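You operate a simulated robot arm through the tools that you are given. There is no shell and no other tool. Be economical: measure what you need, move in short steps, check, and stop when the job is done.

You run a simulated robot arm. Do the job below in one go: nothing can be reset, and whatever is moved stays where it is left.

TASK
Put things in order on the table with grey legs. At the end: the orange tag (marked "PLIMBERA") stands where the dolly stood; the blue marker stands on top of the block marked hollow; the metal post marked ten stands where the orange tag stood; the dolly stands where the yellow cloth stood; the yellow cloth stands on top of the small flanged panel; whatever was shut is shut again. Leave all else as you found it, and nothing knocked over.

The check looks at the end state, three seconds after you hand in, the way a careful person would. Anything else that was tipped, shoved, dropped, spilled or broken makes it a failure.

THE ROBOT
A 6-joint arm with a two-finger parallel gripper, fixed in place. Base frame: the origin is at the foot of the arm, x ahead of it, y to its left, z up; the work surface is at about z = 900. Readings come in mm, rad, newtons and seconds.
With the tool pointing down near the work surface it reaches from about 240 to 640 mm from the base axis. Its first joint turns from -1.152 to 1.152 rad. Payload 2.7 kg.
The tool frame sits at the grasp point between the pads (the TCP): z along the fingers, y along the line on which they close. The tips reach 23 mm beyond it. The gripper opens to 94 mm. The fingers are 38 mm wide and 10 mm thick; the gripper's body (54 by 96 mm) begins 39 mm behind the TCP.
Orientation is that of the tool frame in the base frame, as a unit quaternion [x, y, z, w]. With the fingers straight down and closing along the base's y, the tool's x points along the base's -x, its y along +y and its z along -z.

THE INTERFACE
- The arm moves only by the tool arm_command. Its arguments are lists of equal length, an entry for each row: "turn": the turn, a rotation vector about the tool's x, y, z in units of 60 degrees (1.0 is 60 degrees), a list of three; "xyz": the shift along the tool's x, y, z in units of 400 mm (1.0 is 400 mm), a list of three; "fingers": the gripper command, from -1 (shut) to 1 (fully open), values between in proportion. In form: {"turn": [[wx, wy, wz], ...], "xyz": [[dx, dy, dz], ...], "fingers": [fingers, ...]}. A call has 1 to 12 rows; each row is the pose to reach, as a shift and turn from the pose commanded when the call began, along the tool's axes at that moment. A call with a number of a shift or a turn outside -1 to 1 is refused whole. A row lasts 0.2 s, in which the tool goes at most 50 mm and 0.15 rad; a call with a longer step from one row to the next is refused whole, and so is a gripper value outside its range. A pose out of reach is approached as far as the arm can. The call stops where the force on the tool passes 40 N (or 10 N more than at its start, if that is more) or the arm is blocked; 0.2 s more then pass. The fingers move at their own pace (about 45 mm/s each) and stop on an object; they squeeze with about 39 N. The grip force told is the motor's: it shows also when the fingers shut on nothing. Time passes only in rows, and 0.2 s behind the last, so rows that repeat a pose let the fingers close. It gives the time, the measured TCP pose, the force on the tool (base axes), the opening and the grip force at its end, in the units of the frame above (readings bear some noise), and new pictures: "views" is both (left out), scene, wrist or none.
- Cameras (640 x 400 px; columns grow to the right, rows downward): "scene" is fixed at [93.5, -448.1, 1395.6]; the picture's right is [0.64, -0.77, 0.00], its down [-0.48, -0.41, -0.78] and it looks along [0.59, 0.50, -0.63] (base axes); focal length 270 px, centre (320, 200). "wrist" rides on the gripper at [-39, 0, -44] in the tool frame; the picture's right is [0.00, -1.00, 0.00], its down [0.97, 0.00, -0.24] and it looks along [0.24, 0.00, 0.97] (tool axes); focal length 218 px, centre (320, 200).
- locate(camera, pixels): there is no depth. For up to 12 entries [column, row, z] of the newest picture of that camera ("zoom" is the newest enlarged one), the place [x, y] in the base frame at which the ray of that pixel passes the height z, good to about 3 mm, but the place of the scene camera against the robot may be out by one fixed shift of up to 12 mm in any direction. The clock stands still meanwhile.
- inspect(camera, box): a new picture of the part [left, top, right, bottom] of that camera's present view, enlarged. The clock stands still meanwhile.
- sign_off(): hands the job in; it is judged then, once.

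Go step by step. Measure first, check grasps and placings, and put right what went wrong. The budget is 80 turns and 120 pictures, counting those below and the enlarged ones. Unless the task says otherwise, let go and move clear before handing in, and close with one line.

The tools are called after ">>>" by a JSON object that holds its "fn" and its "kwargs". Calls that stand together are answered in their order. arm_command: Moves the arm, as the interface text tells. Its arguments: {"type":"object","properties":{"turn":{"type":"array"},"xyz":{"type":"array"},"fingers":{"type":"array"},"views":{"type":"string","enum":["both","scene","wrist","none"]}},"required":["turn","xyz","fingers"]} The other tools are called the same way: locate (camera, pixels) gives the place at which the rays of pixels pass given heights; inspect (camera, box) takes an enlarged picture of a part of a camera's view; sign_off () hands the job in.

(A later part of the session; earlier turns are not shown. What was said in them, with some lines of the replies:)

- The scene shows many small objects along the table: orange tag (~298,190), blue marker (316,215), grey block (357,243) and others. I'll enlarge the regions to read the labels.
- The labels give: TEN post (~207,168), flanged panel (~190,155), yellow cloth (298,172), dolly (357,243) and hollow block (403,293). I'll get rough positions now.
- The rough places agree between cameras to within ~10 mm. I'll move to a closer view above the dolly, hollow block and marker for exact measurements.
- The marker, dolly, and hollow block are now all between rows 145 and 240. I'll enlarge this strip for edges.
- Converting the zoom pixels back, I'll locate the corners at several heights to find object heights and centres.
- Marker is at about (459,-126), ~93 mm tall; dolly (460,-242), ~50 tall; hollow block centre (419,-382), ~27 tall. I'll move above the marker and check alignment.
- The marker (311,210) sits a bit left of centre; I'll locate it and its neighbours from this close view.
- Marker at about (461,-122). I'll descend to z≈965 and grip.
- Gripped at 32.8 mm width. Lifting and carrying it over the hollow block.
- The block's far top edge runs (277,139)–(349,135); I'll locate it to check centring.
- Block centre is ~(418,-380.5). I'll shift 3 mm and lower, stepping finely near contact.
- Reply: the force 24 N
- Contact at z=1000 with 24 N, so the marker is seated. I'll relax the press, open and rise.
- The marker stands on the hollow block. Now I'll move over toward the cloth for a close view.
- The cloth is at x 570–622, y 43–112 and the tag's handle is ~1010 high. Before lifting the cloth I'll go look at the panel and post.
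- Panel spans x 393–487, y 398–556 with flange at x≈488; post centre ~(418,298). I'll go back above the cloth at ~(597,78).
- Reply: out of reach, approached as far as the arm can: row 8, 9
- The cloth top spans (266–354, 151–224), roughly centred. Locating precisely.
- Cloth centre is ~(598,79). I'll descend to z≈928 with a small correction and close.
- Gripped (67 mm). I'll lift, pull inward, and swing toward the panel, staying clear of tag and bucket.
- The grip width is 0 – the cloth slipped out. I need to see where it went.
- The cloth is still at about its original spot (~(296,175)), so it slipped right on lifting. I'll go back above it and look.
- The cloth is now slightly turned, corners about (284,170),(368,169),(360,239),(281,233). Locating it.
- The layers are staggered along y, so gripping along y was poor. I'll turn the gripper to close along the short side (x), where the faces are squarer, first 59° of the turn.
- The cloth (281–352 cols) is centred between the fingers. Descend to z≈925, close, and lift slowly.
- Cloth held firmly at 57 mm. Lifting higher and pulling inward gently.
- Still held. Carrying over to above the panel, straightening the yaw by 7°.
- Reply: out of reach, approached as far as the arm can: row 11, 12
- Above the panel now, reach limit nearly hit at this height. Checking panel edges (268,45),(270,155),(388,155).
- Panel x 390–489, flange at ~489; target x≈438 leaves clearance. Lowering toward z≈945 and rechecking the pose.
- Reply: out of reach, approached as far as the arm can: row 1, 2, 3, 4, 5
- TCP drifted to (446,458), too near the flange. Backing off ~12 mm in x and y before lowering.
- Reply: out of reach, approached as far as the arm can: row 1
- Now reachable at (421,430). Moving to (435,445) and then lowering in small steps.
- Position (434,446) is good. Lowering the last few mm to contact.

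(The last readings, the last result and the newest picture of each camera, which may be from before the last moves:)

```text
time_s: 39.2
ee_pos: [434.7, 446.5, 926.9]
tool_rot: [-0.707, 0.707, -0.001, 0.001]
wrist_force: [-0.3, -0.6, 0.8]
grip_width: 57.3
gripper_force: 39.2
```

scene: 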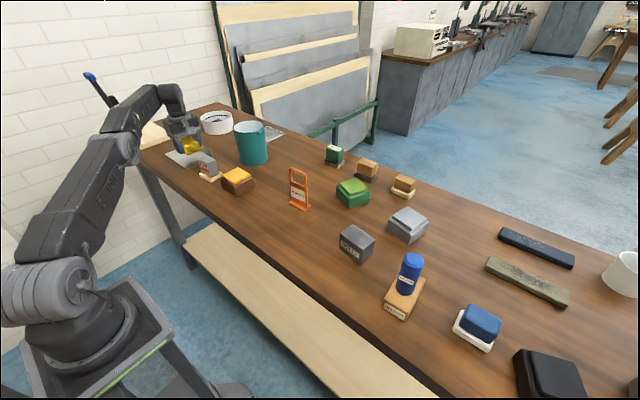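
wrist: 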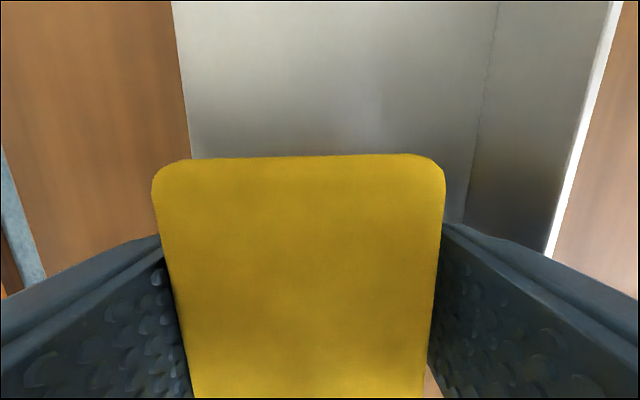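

No contact yet; two more small steps.

>>> {"fn": "arm_command", "kwargs": {"turn": [[0, 0, 0], [0, 0, 0], [0, 0, 0]], "xyz": [[0, 0, 0.003], [0, 0, 0.005], [0, 0, 0.005]], "fingers": [-1, -1, -1], "views": "none"}}

>>> {"fn": "inspect", "kwargs": {"camera": "scene", "box": [140, 100, 260, 190]}}

```text
time_s: 40.0
ee_pos: [435.0, 446.0, 926.0]
tool_rot: [0.707, -0.707, 0.001, -0.002]
wrist_force: [-0.8, 2.0, 10.1]
grip_width: 57.1
gripper_force: 38.9
```

```text
4.44 times, centred on (200, 145) of scene
```

zoom: 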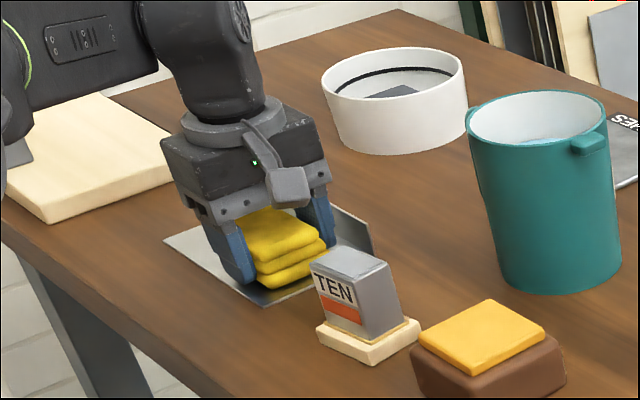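

Contact (10 N). Opening to ~66 mm and rising straight up.

>>> {"fn": "arm_command", "kwargs": {"turn": [[0, 0, 0], [0, 0, 0], [0, 0, 0], [0, 0, 0], [0, 0, 0], [0, 0, 0], [0, 0, 0], [0, 0, 0]], "xyz": [[0, 0, -0.002], [0, 0, -0.003], [0, 0, -0.003], [0, 0, -0.05], [0, 0, -0.12], [0.02, 0.02, -0.2], [0.05, 0.05, -0.28], [0.05, 0.05, -0.28]], "fingers": [0.4, 0.4, 0.4, 0.4, 0.4, 0.4, 0.4, 0.4]}}

>>> {"fn": "inspect", "kwargs": {"camera": "scene", "box": [140, 100, 260, 190]}}

```text
time_s: 41.8
ee_pos: [413.1, 427.6, 1038.0]
tool_rot: [0.707, -0.707, 0.001, -0.001]
wrist_force: [-0.3, -0.6, 0.2]
grip_width: 65.6
gripper_force: 0.0
```

scene: 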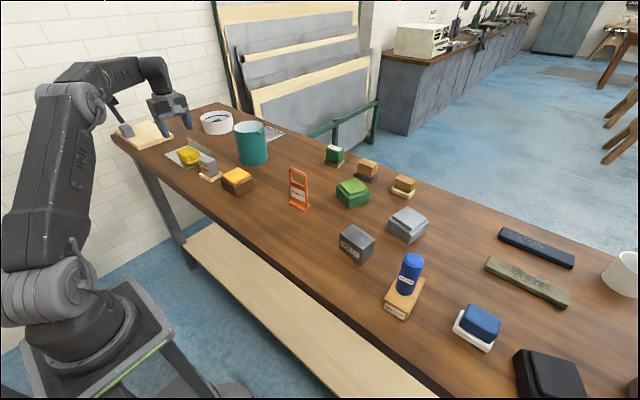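
wrist: 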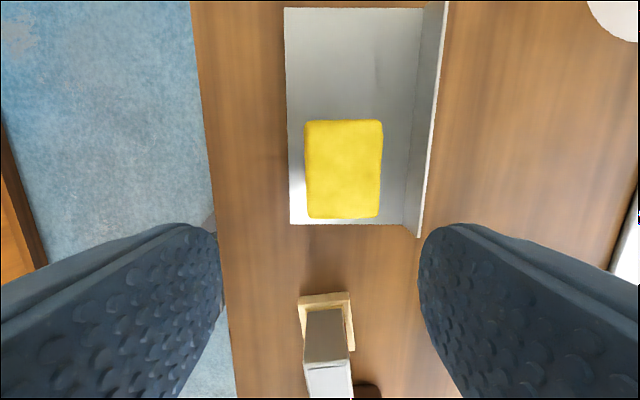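

```text
4.44 times, centred on (200, 145) of scene
```

zoom: 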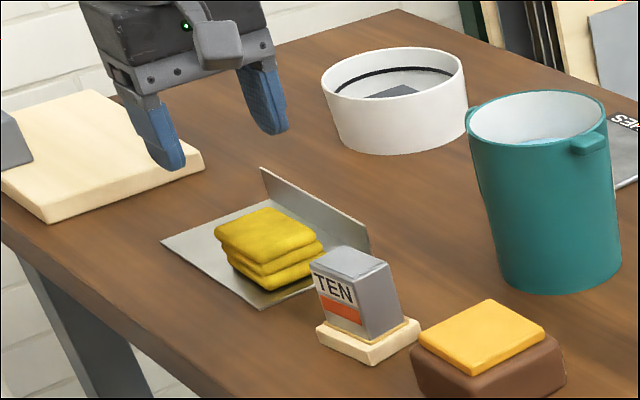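

The cloth rests fully on the panel, and the post is untouched. Now travelling back toward the dolly (first leg).

>>> {"fn": "arm_command", "kwargs": {"turn": [[0, 0, 0], [0, 0, 0], [0, 0, 0], [0, 0, 0], [0, 0, 0], [0, 0, 0], [0, 0, 0], [0, 0, 0], [0, 0, 0], [0, 0, 0]], "xyz": [[0.09, -0.005, -0.05], [0.19, -0.01, -0.1], [0.29, -0.02, -0.15], [0.39, -0.02, -0.15], [0.49, -0.03, -0.15], [0.59, -0.03, -0.15], [0.69, -0.04, -0.15], [0.79, -0.04, -0.15], [0.89, -0.05, -0.15], [0.99, -0.05, -0.15]], "fingers": [0.6, 0.6, 0.6, 0.6, 0.6, 0.6, 0.6, 0.6, 0.6, 0.6], "views": "none"}}

>>> {"fn": "arm_command", "kwargs": {"turn": [[0, 0, 0.03], [0, 0, 0.06], [0, 0, 0.09], [0, 0, 0.122], [0, 0, 0.122], [0, 0, 0.122], [0, 0, 0.122]], "xyz": [[0.1, -0.01, 0], [0.2, -0.02, 0], [0.3, -0.03, 0], [0.4, -0.04, 0], [0.5, -0.05, 0.02], [0.6, -0.06, 0.08], [0.6, -0.06, 0.1]], "fingers": [0.6, 0.6, 0.6, 0.6, 0.6, 0.6, 0.6]}}

```text
time_s: 44.0
ee_pos: [435.5, 29.1, 1095.5]
tool_rot: [0.708, -0.706, 0.001, -0.001]
wrist_force: [-0.6, -0.5, 0.5]
grip_width: 75.2
gripper_force: 0.1
```

```text
time_s: 45.6
ee_pos: [457.7, -209.1, 1058.9]
tool_rot: [-0.661, 0.751, -0.001, 0.001]
wrist_force: [-0.5, -0.2, -0.1]
grip_width: 75.2
gripper_force: 0.1
```

scene: 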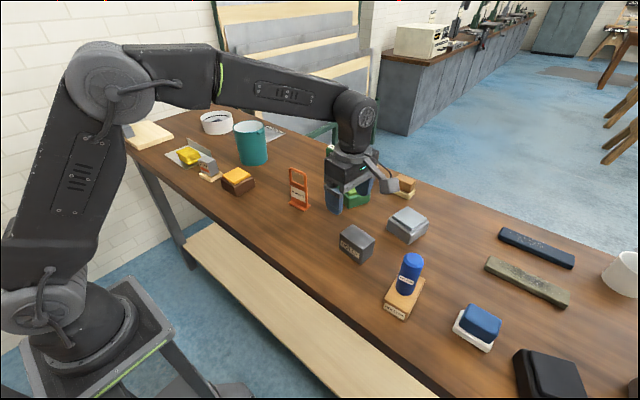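
wrist: 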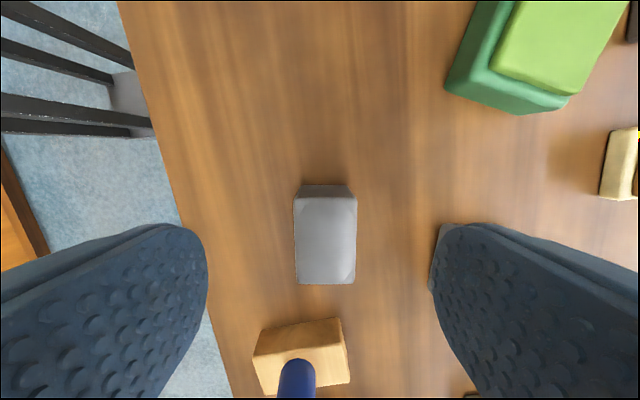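

The dolly (295–357, 185–284) is well aligned; a grey box is near the right finger. Locating both.

>>> {"fn": "locate", "kwargs": {"camera": "wrist", "pixels": [[295, 197, 950], [357, 199, 950], [355, 283, 950], [297, 282, 950], [303, 185, 900], [347, 185, 900], [430, 290, 940], [440, 225, 940], [430, 290, 900], [440, 225, 900]]}}

```text
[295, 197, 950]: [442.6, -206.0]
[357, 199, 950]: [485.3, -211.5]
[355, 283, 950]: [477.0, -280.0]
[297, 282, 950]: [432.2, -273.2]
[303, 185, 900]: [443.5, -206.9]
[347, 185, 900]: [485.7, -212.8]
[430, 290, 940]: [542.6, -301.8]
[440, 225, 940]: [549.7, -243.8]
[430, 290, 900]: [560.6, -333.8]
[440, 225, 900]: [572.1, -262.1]
```

Dolly centre (459.5,-242.5). Moving over it, descending to z≈928 and gripping.

>>> {"fn": "arm_command", "kwargs": {"turn": [[0, 0, 0], [0, 0, 0], [0, 0, 0], [0, 0, 0], [0, 0, 0], [0, 0, 0], [0, 0, 0], [0, 0, 0], [0, 0, 0]], "xyz": [[0.082, -0.0147, 0.0], [0.082, -0.0147, 0.1], [0.082, -0.0147, 0.2], [0.082, -0.0147, 0.29], [0.082, -0.0147, 0.327], [0.082, -0.0147, 0.327], [0.082, -0.0147, 0.327], [0.082, -0.0147, 0.327], [0.082, -0.0147, 0.327]], "fingers": [0.6, 0.6, 0.6, 0.6, 0.6, 0.6, -1, -1, -1], "views": "wrist"}}

>>> {"fn": "arm_command", "kwargs": {"turn": [[0, 0, 0], [0, 0, 0], [0, 0, 0], [0, 0, 0], [0, 0, 0], [0, 0, 0], [0, 0, 0], [0, 0, 0]], "xyz": [[0, 0, 0], [0, 0, -0.005], [0, 0, -0.012], [0, 0, -0.022], [0, 0, -0.035], [0, 0, -0.05], [0, 0, -0.065], [0, 0, -0.065]], "fingers": [-1, -1, -1, -1, -1, -1, -1, -1], "views": "scene"}}

```text
time_s: 47.6
ee_pos: [459.4, -241.5, 928.4]
tool_rot: [-0.66, 0.751, 0.0, 0.0]
wrist_force: [-0.6, -1.7, 0.0]
grip_width: 46.0
gripper_force: 38.7
```

wrist: 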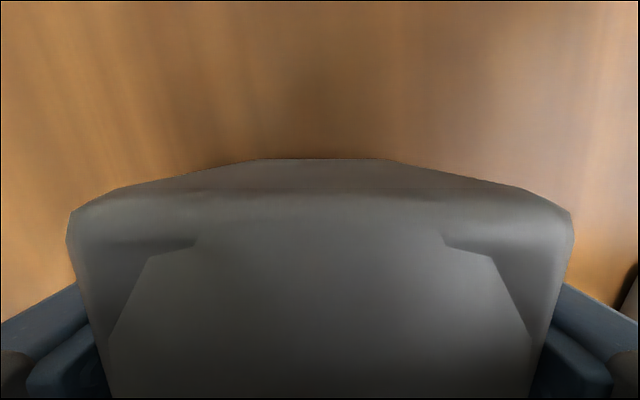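

```text
time_s: 49.4
ee_pos: [458.5, -244.8, 953.6]
tool_rot: [-0.661, 0.751, 0.0, 0.001]
wrist_force: [0.3, 0.0, -14.5]
grip_width: 45.8
gripper_force: 39.4
```

scene: 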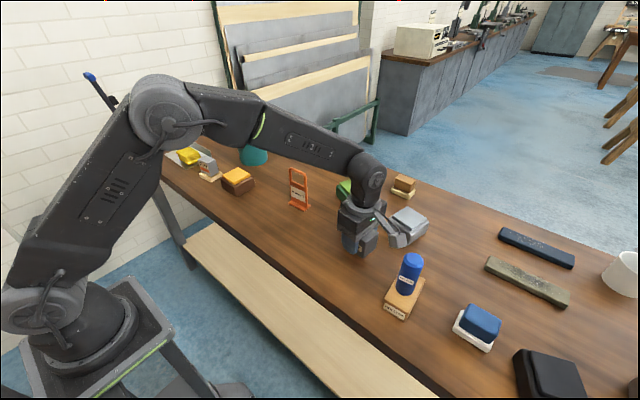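

The dolly is held (≈1.5 kg). Lifting while swinging inward past the tag to (430,80), gently.

>>> {"fn": "arm_command", "kwargs": {"turn": [[0, 0, 0], [0, 0, 0], [0, 0, 0], [0, 0, 0], [0, 0, 0], [0, 0, 0], [0, 0, 0], [0, 0, 0], [0, 0, 0], [0, 0, 0], [0, 0, 0], [0, 0, 0]], "xyz": [[-0.01, 0.002, -0.03], [-0.04, 0.009, -0.08], [-0.09, 0.02, -0.13], [-0.15, 0.032, -0.18], [-0.22, 0.047, -0.23], [-0.3, 0.064, -0.265], [-0.39, 0.083, -0.27], [-0.48, 0.102, -0.27], [-0.57, 0.121, -0.27], [-0.66, 0.14, -0.27], [-0.74, 0.157, -0.27], [-0.798, 0.17, -0.27]], "fingers": [-1, -1, -1, -1, -1, -1, -1, -1, -1, -1, -1, -1], "views": "none"}}

```text
time_s: 52.0
ee_pos: [431.0, 79.8, 1061.2]
tool_rot: [-0.661, 0.75, -0.001, 0.001]
wrist_force: [-1.1, 0.3, -15.0]
grip_width: 45.7
gripper_force: 38.9
```

Still held. Moving outward and down to above the cloth's old place (598,79).

>>> {"fn": "arm_command", "kwargs": {"turn": [[0, 0, 0], [0, 0, 0], [0, 0, 0], [0, 0, 0], [0, 0, 0], [0, 0, 0], [0, 0, 0], [0, 0, 0]], "xyz": [[-0.004, -0.03, 0.01], [-0.011, -0.09, 0.04], [-0.019, -0.16, 0.08], [-0.027, -0.23, 0.13], [-0.036, -0.3, 0.18], [-0.043, -0.36, 0.22], [-0.049, -0.4145, 0.24], [-0.049, -0.4145, 0.25]], "fingers": [-1, -1, -1, -1, -1, -1, -1, -1]}}

```text
time_s: 53.8
ee_pos: [601.5, 79.5, 959.8]
tool_rot: [-0.661, 0.751, -0.001, 0.0]
wrist_force: [0.3, 0.2, -14.1]
grip_width: 46.1
gripper_force: 38.6
```

scene: 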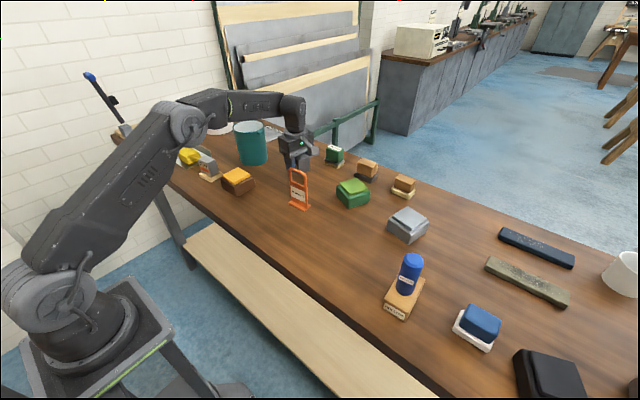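
wrist: 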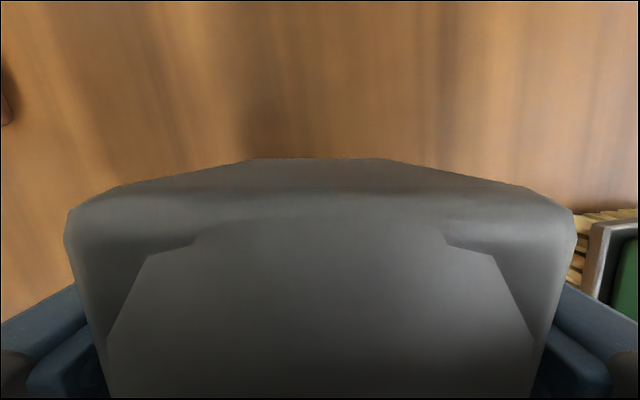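

Aligned above the spot. Lowering with fine final steps.

>>> {"fn": "arm_command", "kwargs": {"turn": [[0, 0, 0], [0, 0, 0], [0, 0, 0], [0, 0, 0], [0, 0, 0], [0, 0, 0]], "xyz": [[0, 0.004, 0.03], [0, 0.005, 0.06], [0, 0.005, 0.07], [0, 0.005, 0.075], [0, 0.005, 0.08], [0, 0.005, 0.08]], "fingers": [-1, -1, -1, -1, -1, -1], "views": "none"}}

```text
time_s: 55.2
ee_pos: [598.3, 78.5, 927.5]
tool_rot: [-0.661, 0.751, -0.002, 0.001]
wrist_force: [-0.7, -0.1, -13.9]
grip_width: 45.9
gripper_force: 39.3
```

Still carrying full weight; lowering another 1–2 mm, then release if supported.

>>> {"fn": "arm_command", "kwargs": {"turn": [[0, 0, 0], [0, 0, 0], [0, 0, 0]], "xyz": [[0, 0, 0.0025], [0, 0, 0.005], [0, 0, 0.005]], "fingers": [-1, -1, -1], "views": "none"}}

```text
time_s: 56.0
ee_pos: [598.5, 78.8, 927.3]
tool_rot: [-0.661, 0.751, -0.001, 0.001]
wrist_force: [-3.8, 0.1, -5.2]
grip_width: 45.8
gripper_force: 38.7
```

Partly supported now (−5 N), so it's on the table. Opening and rising.

>>> {"fn": "arm_command", "kwargs": {"turn": [[0, 0, 0], [0, 0, 0], [0, 0, 0], [0, 0, 0], [0, 0, 0], [0, 0, 0], [0, 0, 0]], "xyz": [[0, 0, 0], [0, 0, 0], [0, 0, 0], [0, 0, -0.06], [0, 0, -0.14], [0.0, 0.05, -0.22], [0, 0.12, -0.3]], "fingers": [0.4, 0.4, 0.4, 0.4, 0.4, 0.4, 0.4]}}

```text
time_s: 57.6
ee_pos: [550.1, 86.6, 1048.1]
tool_rot: [-0.66, 0.751, -0.001, 0.001]
wrist_force: [-0.6, -0.2, 0.2]
grip_width: 66.0
gripper_force: 0.2
```

scene: 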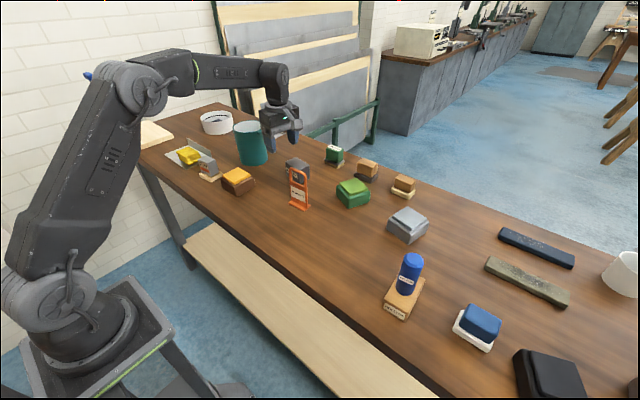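
wrist: 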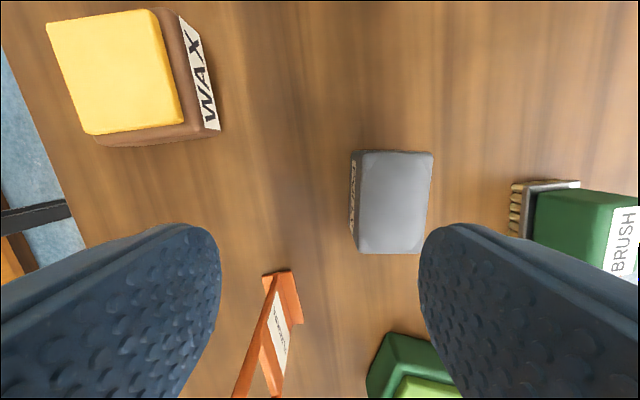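

Dolly stands in the cloth's old place. Now repositioning for a view above the tag, squaring the tool yaw.

>>> {"fn": "arm_command", "kwargs": {"turn": [[0, 0, -0.04], [0, 0, -0.08], [0, 0, -0.117], [0, 0, -0.117]], "xyz": [[0.02, 0.02, -0.08], [0.09, 0.06, -0.13], [0.157, 0.107, -0.15], [0.157, 0.107, -0.15]], "fingers": [0.4, 0.4, 0.4, 0.4], "views": "wrist"}}

```text
time_s: 58.6
ee_pos: [502.7, 30.1, 1107.8]
tool_rot: [-0.705, 0.709, -0.001, 0.001]
wrist_force: [-0.2, 0.1, -0.4]
grip_width: 65.7
gripper_force: 0.0
```

wrist: 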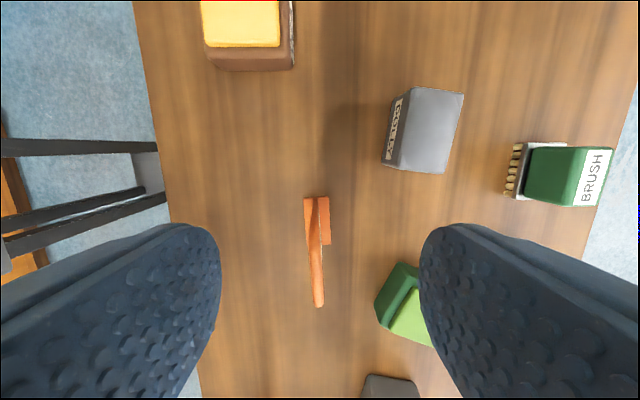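

>>> {"fn": "inspect", "kwargs": {"camera": "wrist", "box": [270, 180, 370, 320]}}

>>> {"fn": "inspect", "kwargs": {"camera": "scene", "box": [270, 160, 340, 215]}}

>>> {"fn": "locate", "kwargs": {"camera": "wrist", "pixels": [[303, 199, 900], [329, 197, 900], [331, 243, 900], [311, 210, 1008], [319, 300, 1008], [312, 203, 900], [383, 162, 900], [387, 163, 950], [443, 173, 950], [463, 95, 950], [408, 87, 950]]}}

```text
2.86 times, centred on (320, 250) of wrist
```

zoom: 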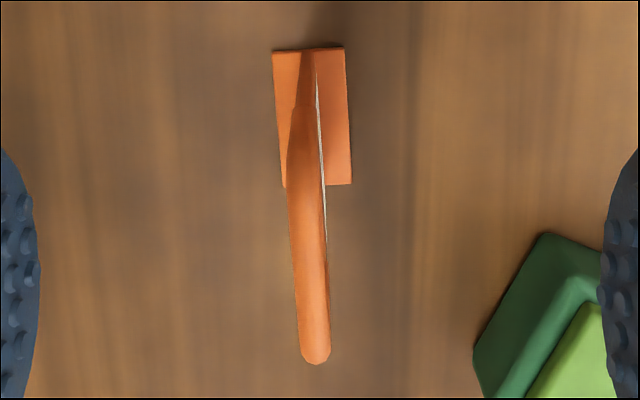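

```text
7.27 times, centred on (305, 188) of scene
```

zoom: 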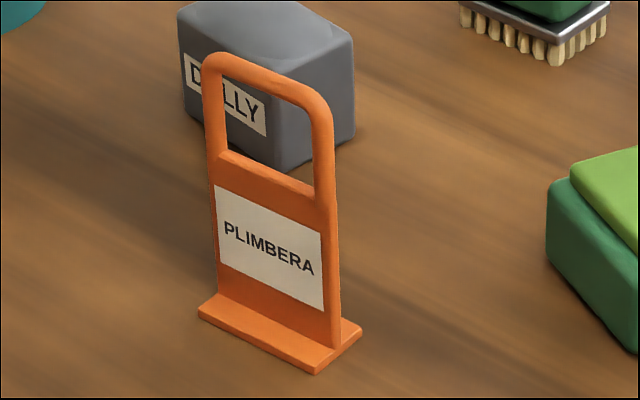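

```text
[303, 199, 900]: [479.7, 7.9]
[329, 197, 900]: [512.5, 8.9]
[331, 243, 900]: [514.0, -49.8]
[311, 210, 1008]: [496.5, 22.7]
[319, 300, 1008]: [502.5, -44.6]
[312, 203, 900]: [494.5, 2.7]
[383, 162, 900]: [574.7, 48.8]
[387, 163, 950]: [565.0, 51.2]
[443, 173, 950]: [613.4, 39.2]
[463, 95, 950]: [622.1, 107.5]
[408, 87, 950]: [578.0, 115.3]
```

Tag base centre ≈(497,-20.5), upright thin in x. I need its height before straddling it.

>>> {"fn": "locate", "kwargs": {"camera": "scene", "pixels": [[297.9, 170.8, 990], [297.9, 170.8, 1000], [297.9, 170.8, 1010], [297.9, 170.8, 1020], [299.5, 207, 903]]}}

>>> {"fn": "locate", "kwargs": {"camera": "wrist", "pixels": [[319, 307, 990], [319, 307, 1000], [319, 307, 1010], [319, 307, 1020]]}}

```text
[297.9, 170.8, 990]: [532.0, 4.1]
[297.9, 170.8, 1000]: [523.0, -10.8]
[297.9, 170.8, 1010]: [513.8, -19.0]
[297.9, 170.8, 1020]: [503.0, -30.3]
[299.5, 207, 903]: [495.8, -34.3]
```

```text
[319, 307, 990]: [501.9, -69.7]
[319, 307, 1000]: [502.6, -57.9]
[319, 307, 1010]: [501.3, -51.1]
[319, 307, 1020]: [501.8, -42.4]
```

Tag top ≈1015–1018, so I'll straddle at TCP z≈986 (palm at 1025). Moving over it, descending and closing.

>>> {"fn": "arm_command", "kwargs": {"turn": [[0, 0, 0], [0, 0, 0], [0, 0, 0], [0, 0, 0], [0, 0, 0], [0, 0, 0]], "xyz": [[0.07, 0.012, 0], [0.1265, 0.012, 0], [0.1265, 0.012, 0.1], [0.1265, 0.012, 0.2], [0.1265, 0.012, 0.28], [0.1265, 0.012, 0.305]], "fingers": [0.0, 0.0, 0.0, 0.0, 0.0, 0.0]}}

>>> {"fn": "inspect", "kwargs": {"camera": "scene", "box": [260, 140, 350, 215]}}

```text
time_s: 60.0
ee_pos: [493.8, -21.1, 982.3]
tool_rot: [-0.705, 0.709, -0.001, 0.0]
wrist_force: [0.5, -0.1, -0.2]
grip_width: 46.9
gripper_force: 0.1
```

scene: 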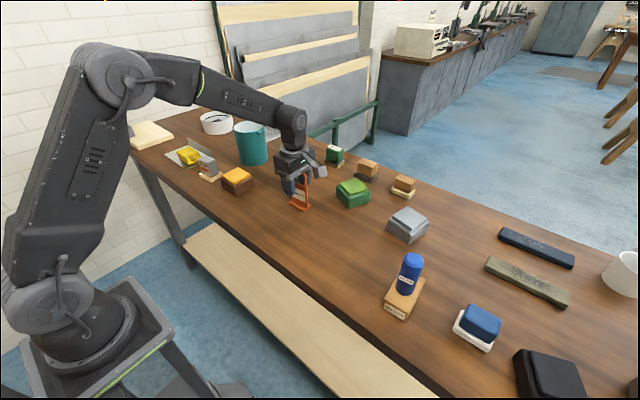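
wrist: 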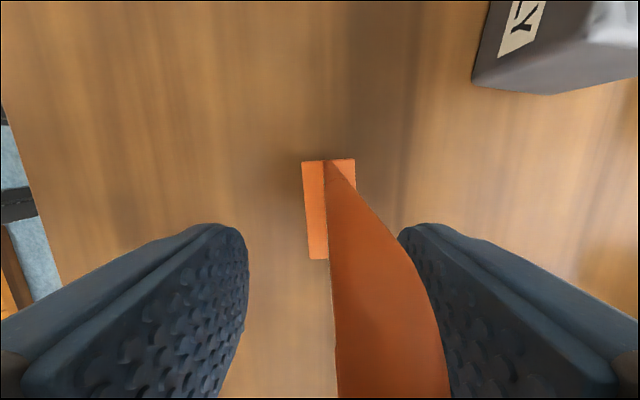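

```text
5.33 times, centred on (305, 178) of scene
```

zoom: 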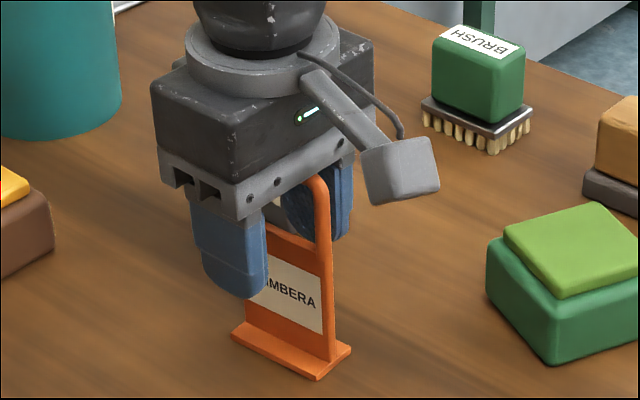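

No contact, but the tag is ~5 mm toward +x of the centre. Shifting +5 mm and closing.

>>> {"fn": "arm_command", "kwargs": {"turn": [[0, 0, 0], [0, 0, 0], [0, 0, 0], [0, 0, 0], [0, 0, 0], [0, 0, 0]], "xyz": [[0, -0.012, -0.005], [0, -0.013, -0.005], [0, -0.013, -0.005], [0, -0.013, -0.005], [0, -0.013, -0.005], [0, -0.013, -0.005]], "fingers": [0, 0, -1, -1, -1, -1]}}

```text
time_s: 61.4
ee_pos: [498.6, -21.4, 985.7]
tool_rot: [-0.705, 0.709, -0.002, 0.002]
wrist_force: [-0.8, 0.5, 0.1]
grip_width: 6.4
gripper_force: 38.9
```

scene: 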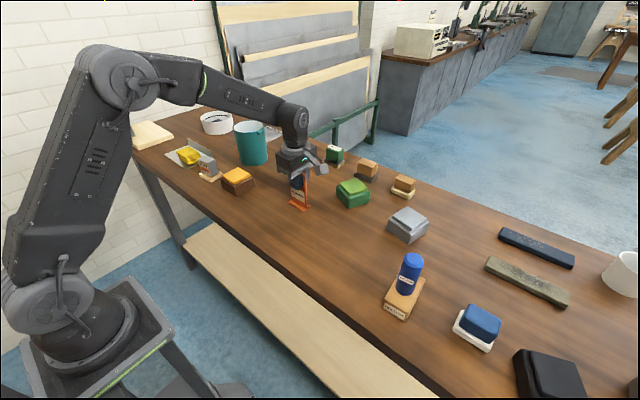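
wrist: 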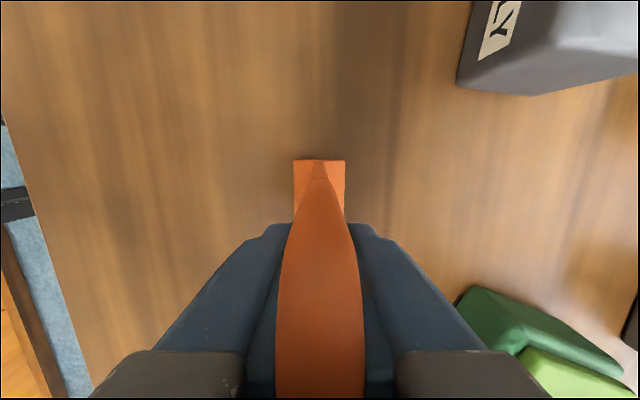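

Tag gripped (6.4 mm). Lifting and carrying to the dolly's old place (459.5,-242.5).

>>> {"fn": "arm_command", "kwargs": {"turn": [[0, 0, 0], [0, 0, 0], [0, 0, 0], [0, 0, 0], [0, 0, 0], [0, 0, 0], [0, 0, 0], [0, 0, 0], [0, 0, 0], [0, 0, 0], [0, 0, 0], [0, 0, 0]], "xyz": [[0, 0, -0.015], [0, 0, -0.05], [0, 0, -0.1], [0.03, 0.005, -0.13], [0.1, 0.018, -0.13], [0.18, 0.032, -0.13], [0.26, 0.046, -0.13], [0.34, 0.06, -0.13], [0.42, 0.074, -0.13], [0.5, 0.088, -0.13], [0.5525, 0.0975, -0.13], [0.5525, 0.0975, -0.13]], "fingers": [-1, -1, -1, -1, -1, -1, -1, -1, -1, -1, -1, -1]}}

```text
time_s: 64.0
ee_pos: [460.5, -242.0, 1039.7]
tool_rot: [-0.706, 0.708, -0.001, 0.001]
wrist_force: [0.6, -0.5, -0.1]
grip_width: 6.5
gripper_force: 38.7
```

scene: 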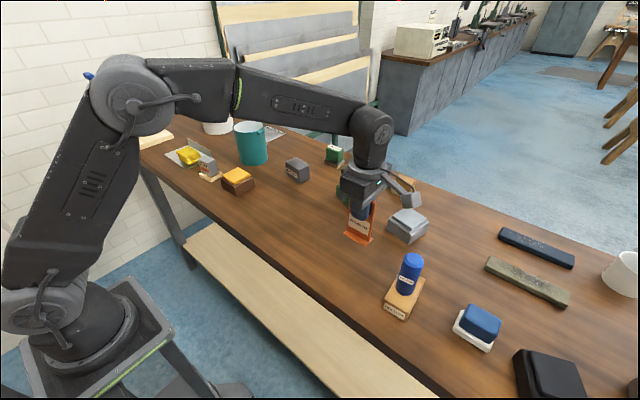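
wrist: 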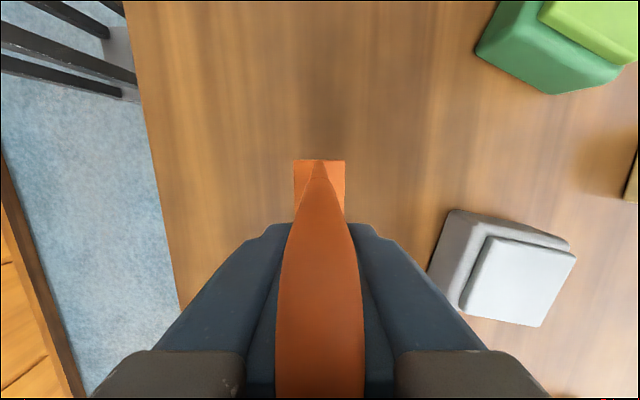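

On position. Lowering to contact.

>>> {"fn": "arm_command", "kwargs": {"turn": [[0, 0, 0], [0, 0, 0], [0, 0, 0], [0, 0, 0], [0, 0, 0], [0, 0, 0], [0, 0, 0]], "xyz": [[0, 0, 0.05], [0, 0, 0.1], [0, 0, 0.12], [0, 0, 0.127], [0, 0, 0.133], [0, 0, 0.137], [0, 0, 0.137]], "fingers": [-1, -1, -1, -1, -1, -1, -1], "views": "none"}}

```text
time_s: 65.6
ee_pos: [458.0, -242.8, 981.0]
tool_rot: [-0.706, 0.709, 0.0, 0.0]
wrist_force: [0.0, 1.3, 16.1]
grip_width: 4.9
gripper_force: 40.5
```

Contact at 16 N. Relaxing, opening and rising straight up.

>>> {"fn": "arm_command", "kwargs": {"turn": [[0, 0, 0], [0, 0, 0], [0, 0, 0], [0, 0, 0], [0, 0, 0], [0, 0, 0], [0, 0, 0], [0, 0, 0]], "xyz": [[0, 0, -0.003], [0, 0, -0.004], [0, 0, -0.004], [0, 0, -0.004], [0, 0, -0.08], [0, 0, -0.18], [0, 0, -0.28], [0, 0, -0.28]], "fingers": [-1, 0, 0, 0, 0, 0, 0, 0]}}

>>> {"fn": "inspect", "kwargs": {"camera": "scene", "box": [310, 170, 440, 280]}}

```text
time_s: 67.4
ee_pos: [459.0, -242.1, 1094.1]
tool_rot: [-0.706, 0.709, -0.001, 0.001]
wrist_force: [-0.8, 0.2, 0.8]
grip_width: 47.1
gripper_force: 0.1
```

scene: 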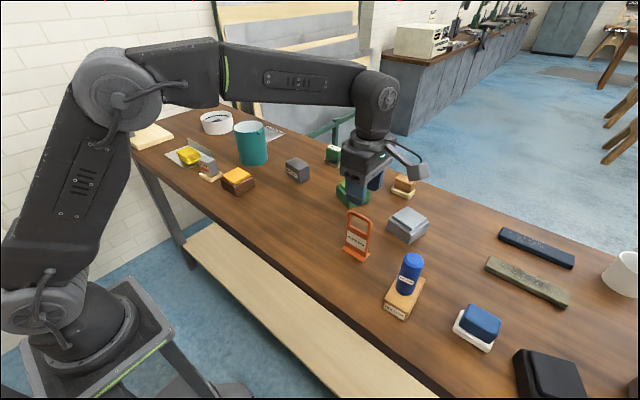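
wrist: 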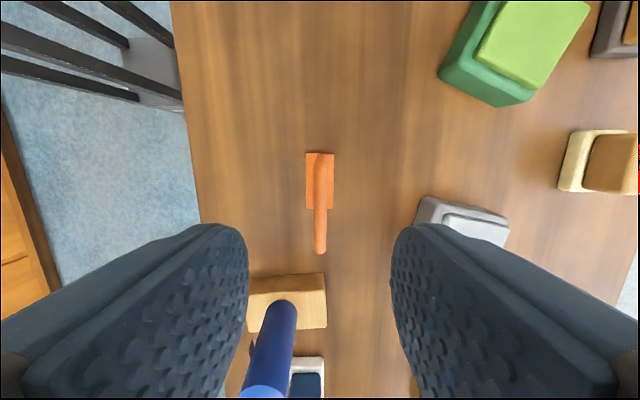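

```text
3.64 times, centred on (375, 225) of scene
```

zoom: 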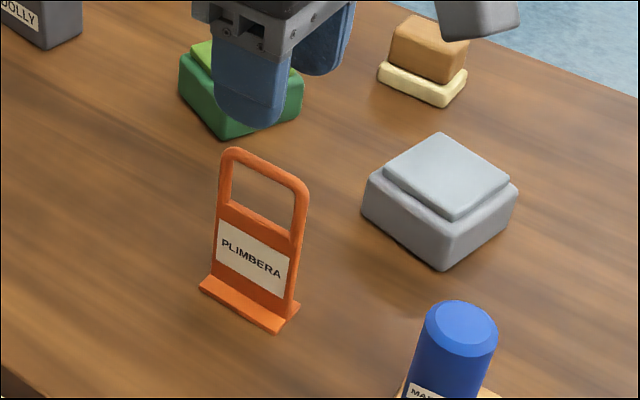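

The tag stands where the dolly was. Now travelling to the post.

>>> {"fn": "arm_command", "kwargs": {"turn": [[0, 0, 0], [0, 0, 0], [0, 0, 0], [0, 0, 0], [0, 0, 0], [0, 0, 0], [0, 0, 0], [0, 0, 0], [0, 0, 0], [0, 0, 0]], "xyz": [[-0.09, 0.01, 0], [-0.19, 0.02, 0], [-0.29, 0.03, 0], [-0.39, 0.04, 0], [-0.49, 0.05, 0], [-0.59, 0.06, 0], [-0.69, 0.07, 0], [-0.79, 0.08, 0], [-0.89, 0.09, 0], [-0.98, 0.1, 0]], "fingers": [0.3, 0.3, 0.3, 0.3, 0.3, 0.3, 0.3, 0.3, 0.3, 0.3], "views": "none"}}

>>> {"fn": "arm_command", "kwargs": {"turn": [[0, 0, 0], [0, 0, 0], [0, 0, 0], [0, 0, 0], [0, 0, 0]], "xyz": [[-0.1, 0, 0], [-0.2, 0, 0], [-0.3, 0, 0], [-0.4, 0, 0.02], [-0.4, 0, 0.02]], "fingers": [0.3, 0.3, 0.3, 0.3, 0.3], "views": "wrist"}}

```text
time_s: 69.6
ee_pos: [421.6, 148.9, 1097.8]
tool_rot: [-0.705, 0.709, -0.002, 0.001]
wrist_force: [0.4, 0.4, 0.1]
grip_width: 61.0
gripper_force: 0.0
```

```text
time_s: 70.8
ee_pos: [419.6, 311.4, 1086.4]
tool_rot: [-0.705, 0.709, -0.002, 0.001]
wrist_force: [0.0, 0.7, 0.1]
grip_width: 61.1
gripper_force: 0.0
```

wrist: 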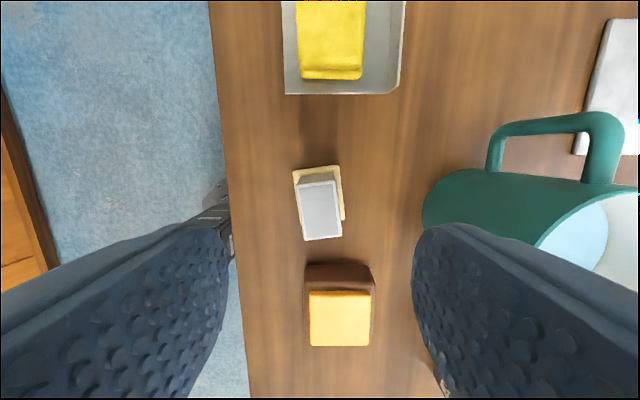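

>>> {"fn": "inspect", "kwargs": {"camera": "wrist", "box": [270, 150, 370, 260]}}

>>> {"fn": "inspect", "kwargs": {"camera": "scene", "box": [180, 145, 240, 190]}}

>>> {"fn": "locate", "kwargs": {"camera": "wrist", "pixels": [[292, 171, 910], [337, 165, 910], [345, 219, 910], [298, 185, 960], [333, 181, 960], [341, 237, 960], [304, 241, 960], [305, 265, 940], [371, 268, 940]]}}

```text
3.64 times, centred on (320, 205) of wrist
```

zoom: 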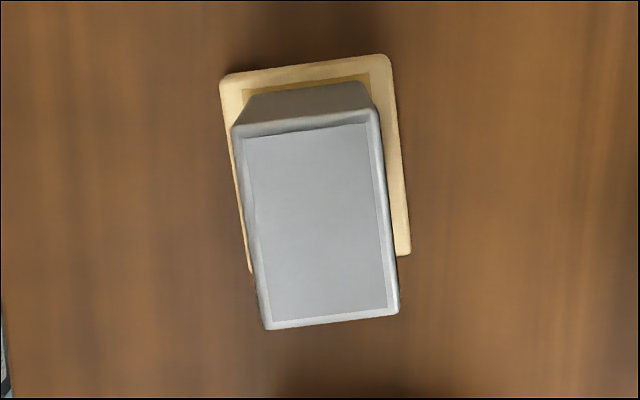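

```text
8.89 times, centred on (210, 168) of scene
```

zoom: 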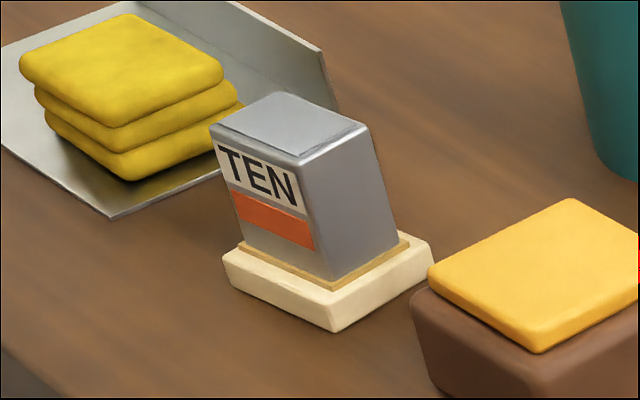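

```text
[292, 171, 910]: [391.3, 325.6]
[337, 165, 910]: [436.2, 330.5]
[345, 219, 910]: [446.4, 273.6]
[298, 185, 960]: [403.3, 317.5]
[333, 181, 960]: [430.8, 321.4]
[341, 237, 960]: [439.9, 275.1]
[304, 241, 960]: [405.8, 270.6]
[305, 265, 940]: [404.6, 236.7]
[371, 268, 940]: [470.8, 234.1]
```

Post centre ≈(420,298), yaw ≈+8°, block ~32 mm wide. Turning 8°, descending to z≈943 and gripping.

>>> {"fn": "arm_command", "kwargs": {"turn": [[0, 0, -0.07], [0, 0, -0.135], [0, 0, -0.135], [0, 0, -0.135], [0, 0, -0.135], [0, 0, -0.135]], "xyz": [[0.03, -0.001, 0], [0.0335, -0.001, 0.05], [0.0335, -0.001, 0.15], [0.0335, -0.001, 0.25], [0.0335, -0.001, 0.33], [0.0335, -0.001, 0.3585]], "fingers": [0.3, 0.3, 0.3, 0.3, 0.3, 0.3], "views": "wrist"}}

>>> {"fn": "inspect", "kwargs": {"camera": "scene", "box": [170, 130, 260, 200]}}

```text
time_s: 72.2
ee_pos: [423.9, 292.8, 943.2]
tool_rot: [0.754, -0.657, 0.001, -0.001]
wrist_force: [0.7, 0.2, -0.6]
grip_width: 61.2
gripper_force: 0.2
```

wrist: 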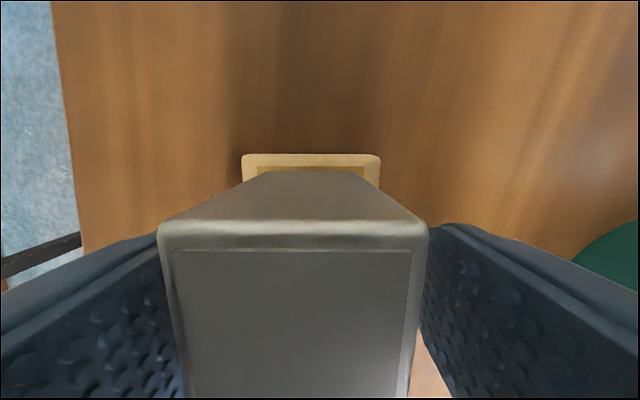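

```text
5.71 times, centred on (215, 165) of scene
```

zoom: 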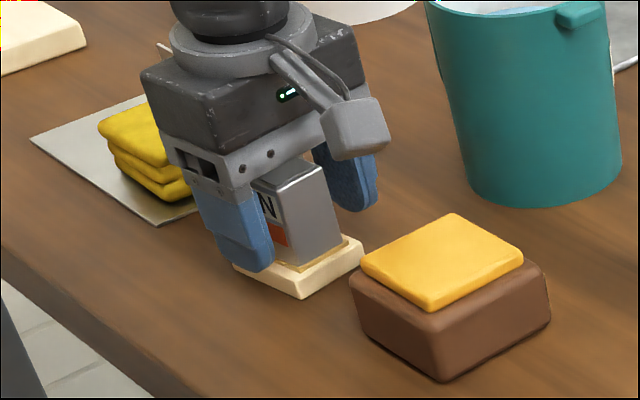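

Straddling without contact; a 4 mm shift to centre and close.

>>> {"fn": "arm_command", "kwargs": {"turn": [[0, 0, 0], [0, 0, 0], [0, 0, 0], [0, 0, 0], [0, 0, 0], [0, 0, 0]], "xyz": [[-0.008, 0.009, 0], [-0.008, 0.009, 0], [-0.008, 0.009, 0], [-0.008, 0.009, 0], [-0.008, 0.009, 0], [-0.008, 0.009, 0]], "fingers": [0.3, 0.3, -1, -1, -1, -1], "views": "none"}}

>>> {"fn": "arm_command", "kwargs": {"turn": [[0, 0, 0], [0, 0, 0], [0, 0, 0], [0, 0, 0], [0, 0, 0], [0, 0, 0], [0, 0, 0], [0, 0, 0]], "xyz": [[0, 0, 0], [0, 0, -0.005], [0, 0, -0.012], [0, 0, -0.025], [0, 0, -0.045], [0, 0, -0.07], [0, 0, -0.1], [0, 0, -0.1]], "fingers": [-1, -1, -1, -1, -1, -1, -1, -1]}}

```text
time_s: 73.6
ee_pos: [419.5, 297.4, 943.8]
tool_rot: [0.753, -0.657, 0.002, -0.001]
wrist_force: [0.3, 0.3, 1.1]
grip_width: 31.9
gripper_force: 38.8
```

```text
time_s: 75.4
ee_pos: [418.5, 299.5, 984.8]
tool_rot: [0.754, -0.657, 0.0, -0.001]
wrist_force: [-0.6, -0.3, -2.9]
grip_width: 32.1
gripper_force: 39.1
```

scene: 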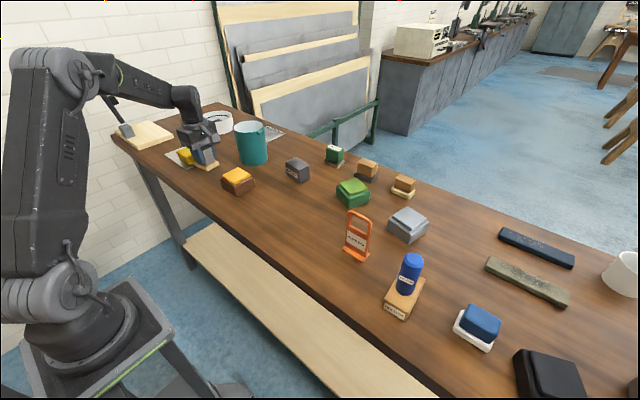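
wrist: 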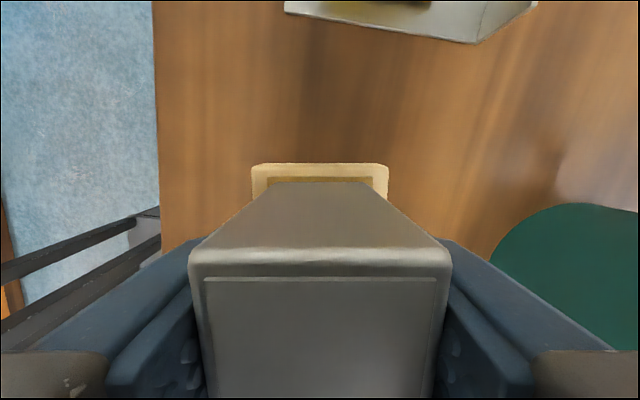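

Post held (≈0.3 kg). Lifting and carrying over to the tag's old place (498.5,-21).

>>> {"fn": "arm_command", "kwargs": {"turn": [[0, 0, 0], [0, 0, 0], [0, 0, 0], [0, 0, 0], [0, 0, 0], [0, 0, 0], [0, 0, 0], [0, 0, 0], [0, 0, 0], [0, 0, 0], [0, 0, 0], [0, 0, 0]], "xyz": [[0, 0, -0.06], [0.01, 0, -0.13], [0.08, -0.009, -0.14], [0.17, -0.018, -0.14], [0.26, -0.028, -0.14], [0.35, -0.037, -0.14], [0.44, -0.047, -0.14], [0.53, -0.056, -0.14], [0.62, -0.066, -0.14], [0.71, -0.075, -0.14], [0.79, -0.084, -0.14], [0.821, -0.087, -0.14]], "fingers": [-1, -1, -1, -1, -1, -1, -1, -1, -1, -1, -1, -1]}}

```text
time_s: 78.0
ee_pos: [499.0, -23.0, 1037.7]
tool_rot: [0.753, -0.658, 0.001, -0.002]
wrist_force: [0.9, -0.2, -2.5]
grip_width: 31.4
gripper_force: 38.8
```

scene: 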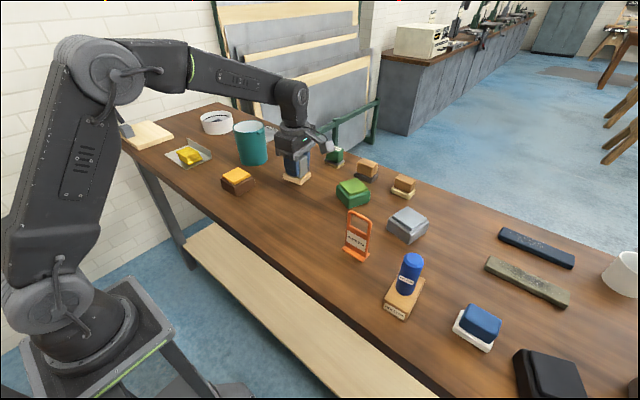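
wrist: 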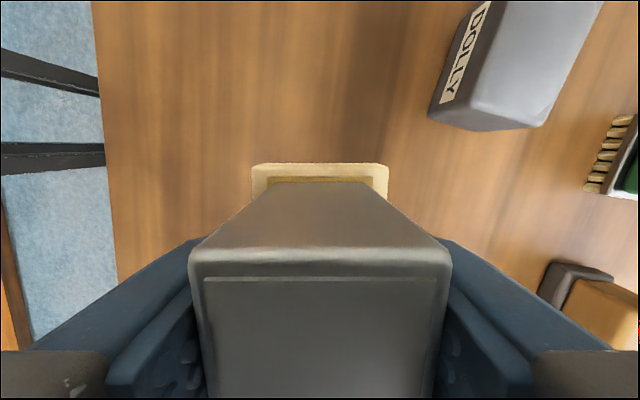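

On target. Lowering to contact near z≈944.

>>> {"fn": "arm_command", "kwargs": {"turn": [[0, 0, 0], [0, 0, 0], [0, 0, 0], [0, 0, 0], [0, 0, 0], [0, 0, 0], [0, 0, 0]], "xyz": [[-0.002, 0, 0.08], [-0.003, 0, 0.16], [-0.003, 0, 0.21], [-0.003, 0, 0.226], [-0.003, 0, 0.232], [-0.003, 0, 0.237], [-0.003, 0, 0.237]], "fingers": [-1, -1, -1, -1, -1, -1, -1], "views": "none"}}

```text
time_s: 79.6
ee_pos: [496.0, -21.0, 943.9]
tool_rot: [0.754, -0.657, 0.001, -0.002]
wrist_force: [-0.6, -0.8, -2.6]
grip_width: 32.2
gripper_force: 39.3
```

Still hanging by a hair; shifting +2 mm x and lowering 2 mm more.

>>> {"fn": "arm_command", "kwargs": {"turn": [[0, 0, 0], [0, 0, 0], [0, 0, 0]], "xyz": [[0, -0.005, 0], [0, -0.005, 0.003], [0, -0.005, 0.006]], "fingers": [-1, -1, -1], "views": "none"}}

```text
time_s: 80.4
ee_pos: [498.0, -21.0, 943.4]
tool_rot: [0.754, -0.657, 0.003, -0.002]
wrist_force: [-6.6, -0.4, 21.6]
grip_width: 32.0
gripper_force: 38.9
```

Seated (22 N). Relaxing, opening, and rising straight up and clear.

>>> {"fn": "arm_command", "kwargs": {"turn": [[0, 0, 0], [0, 0, 0], [0, 0, 0], [0, 0, 0], [0, 0, 0], [0, 0, 0], [0, 0, 0], [0, 0, 0]], "xyz": [[0, 0, -0.003], [0, 0, -0.003], [0, 0, -0.003], [0, 0, -0.06], [0, 0, -0.15], [0, 0, -0.25], [0, 0.08, -0.35], [0, 0.18, -0.4]], "fingers": [-1, 0.2, 0.2, 0.2, 0.2, 0.2, 0.2, 0.2]}}

>>> {"fn": "inspect", "kwargs": {"camera": "scene", "box": [240, 130, 440, 255]}}

```text
refused: row 7 steps farther than a row can; nothing moved
```

```text
3.20 times, centred on (340, 192) of scene
```

zoom: 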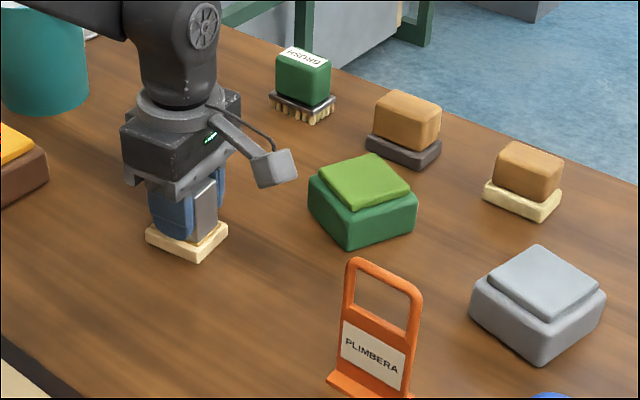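

Row 7's step was too long, so nothing moved. Repeating with shorter steps.

>>> {"fn": "arm_command", "kwargs": {"turn": [[0, 0, 0], [0, 0, 0], [0, 0, 0], [0, 0, 0], [0, 0, 0], [0, 0, 0], [0, 0, 0], [0, 0, 0], [0, 0, 0], [0, 0, 0]], "xyz": [[0, 0, -0.003], [0, 0, -0.003], [0, 0, -0.003], [0, 0, -0.06], [0, 0, -0.15], [0, 0, -0.25], [0, 0.06, -0.33], [0, 0.15, -0.38], [0, 0.25, -0.4], [0, 0.25, -0.4]], "fingers": [-1, 0.2, 0.2, 0.2, 0.2, 0.2, 0.2, 0.2, 0.2, 0.2]}}

>>> {"fn": "inspect", "kwargs": {"camera": "scene", "box": [240, 130, 440, 255]}}

>>> {"fn": "inspect", "kwargs": {"camera": "scene", "box": [120, 90, 320, 215]}}

>>> {"fn": "inspect", "kwargs": {"camera": "scene", "box": [330, 200, 640, 394]}}

```text
time_s: 82.6
ee_pos: [397.0, -31.8, 1101.5]
tool_rot: [0.753, -0.658, 0.001, 0.0]
wrist_force: [0.2, -0.4, -0.6]
grip_width: 56.3
gripper_force: 0.0
```

scene: 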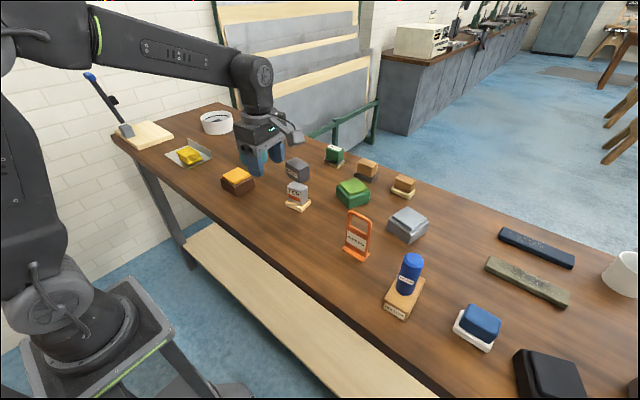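
wrist: 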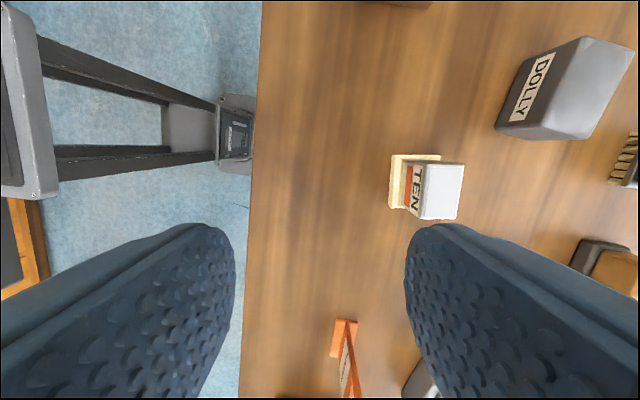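

```text
3.20 times, centred on (340, 192) of scene
```

zoom: 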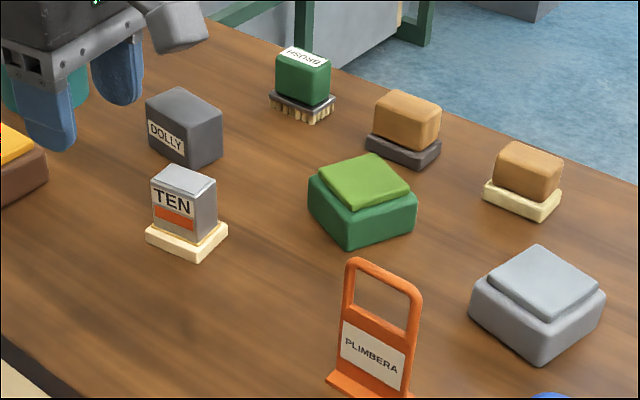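

```text
3.20 times, centred on (220, 152) of scene
```

zoom: 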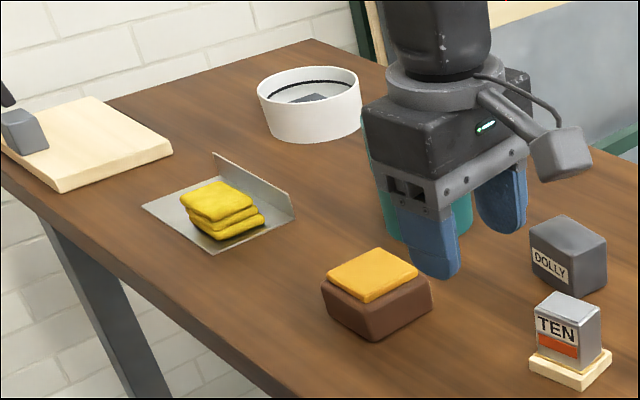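

```text
2.06 times, centred on (485, 297) of scene
```

zoom: 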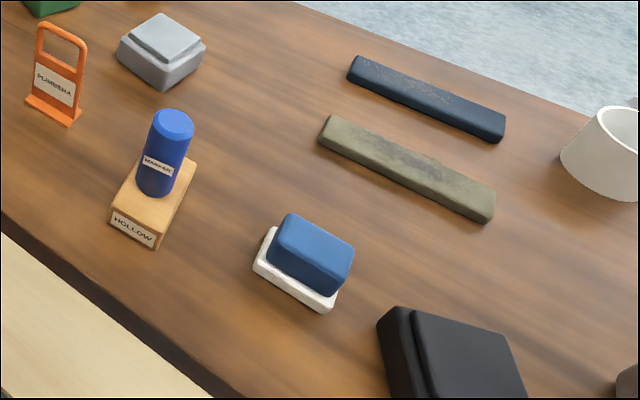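

All five items stand where they should: marker on hollow, cloth on the panel, dolly, tag and post in their new places. Everything else looks as it did, nothing was opened, and the gripper is clear, so I'm handing in.

>>> {"fn": "sign_off", "kwargs": {}}

```text
The job is handed in.
```

The job is handed in: all five objects are in their ordered places and nothing was knocked over, though the cloth slipped from the gripper once on its first lift, landed upright near its spot and was picked up again.
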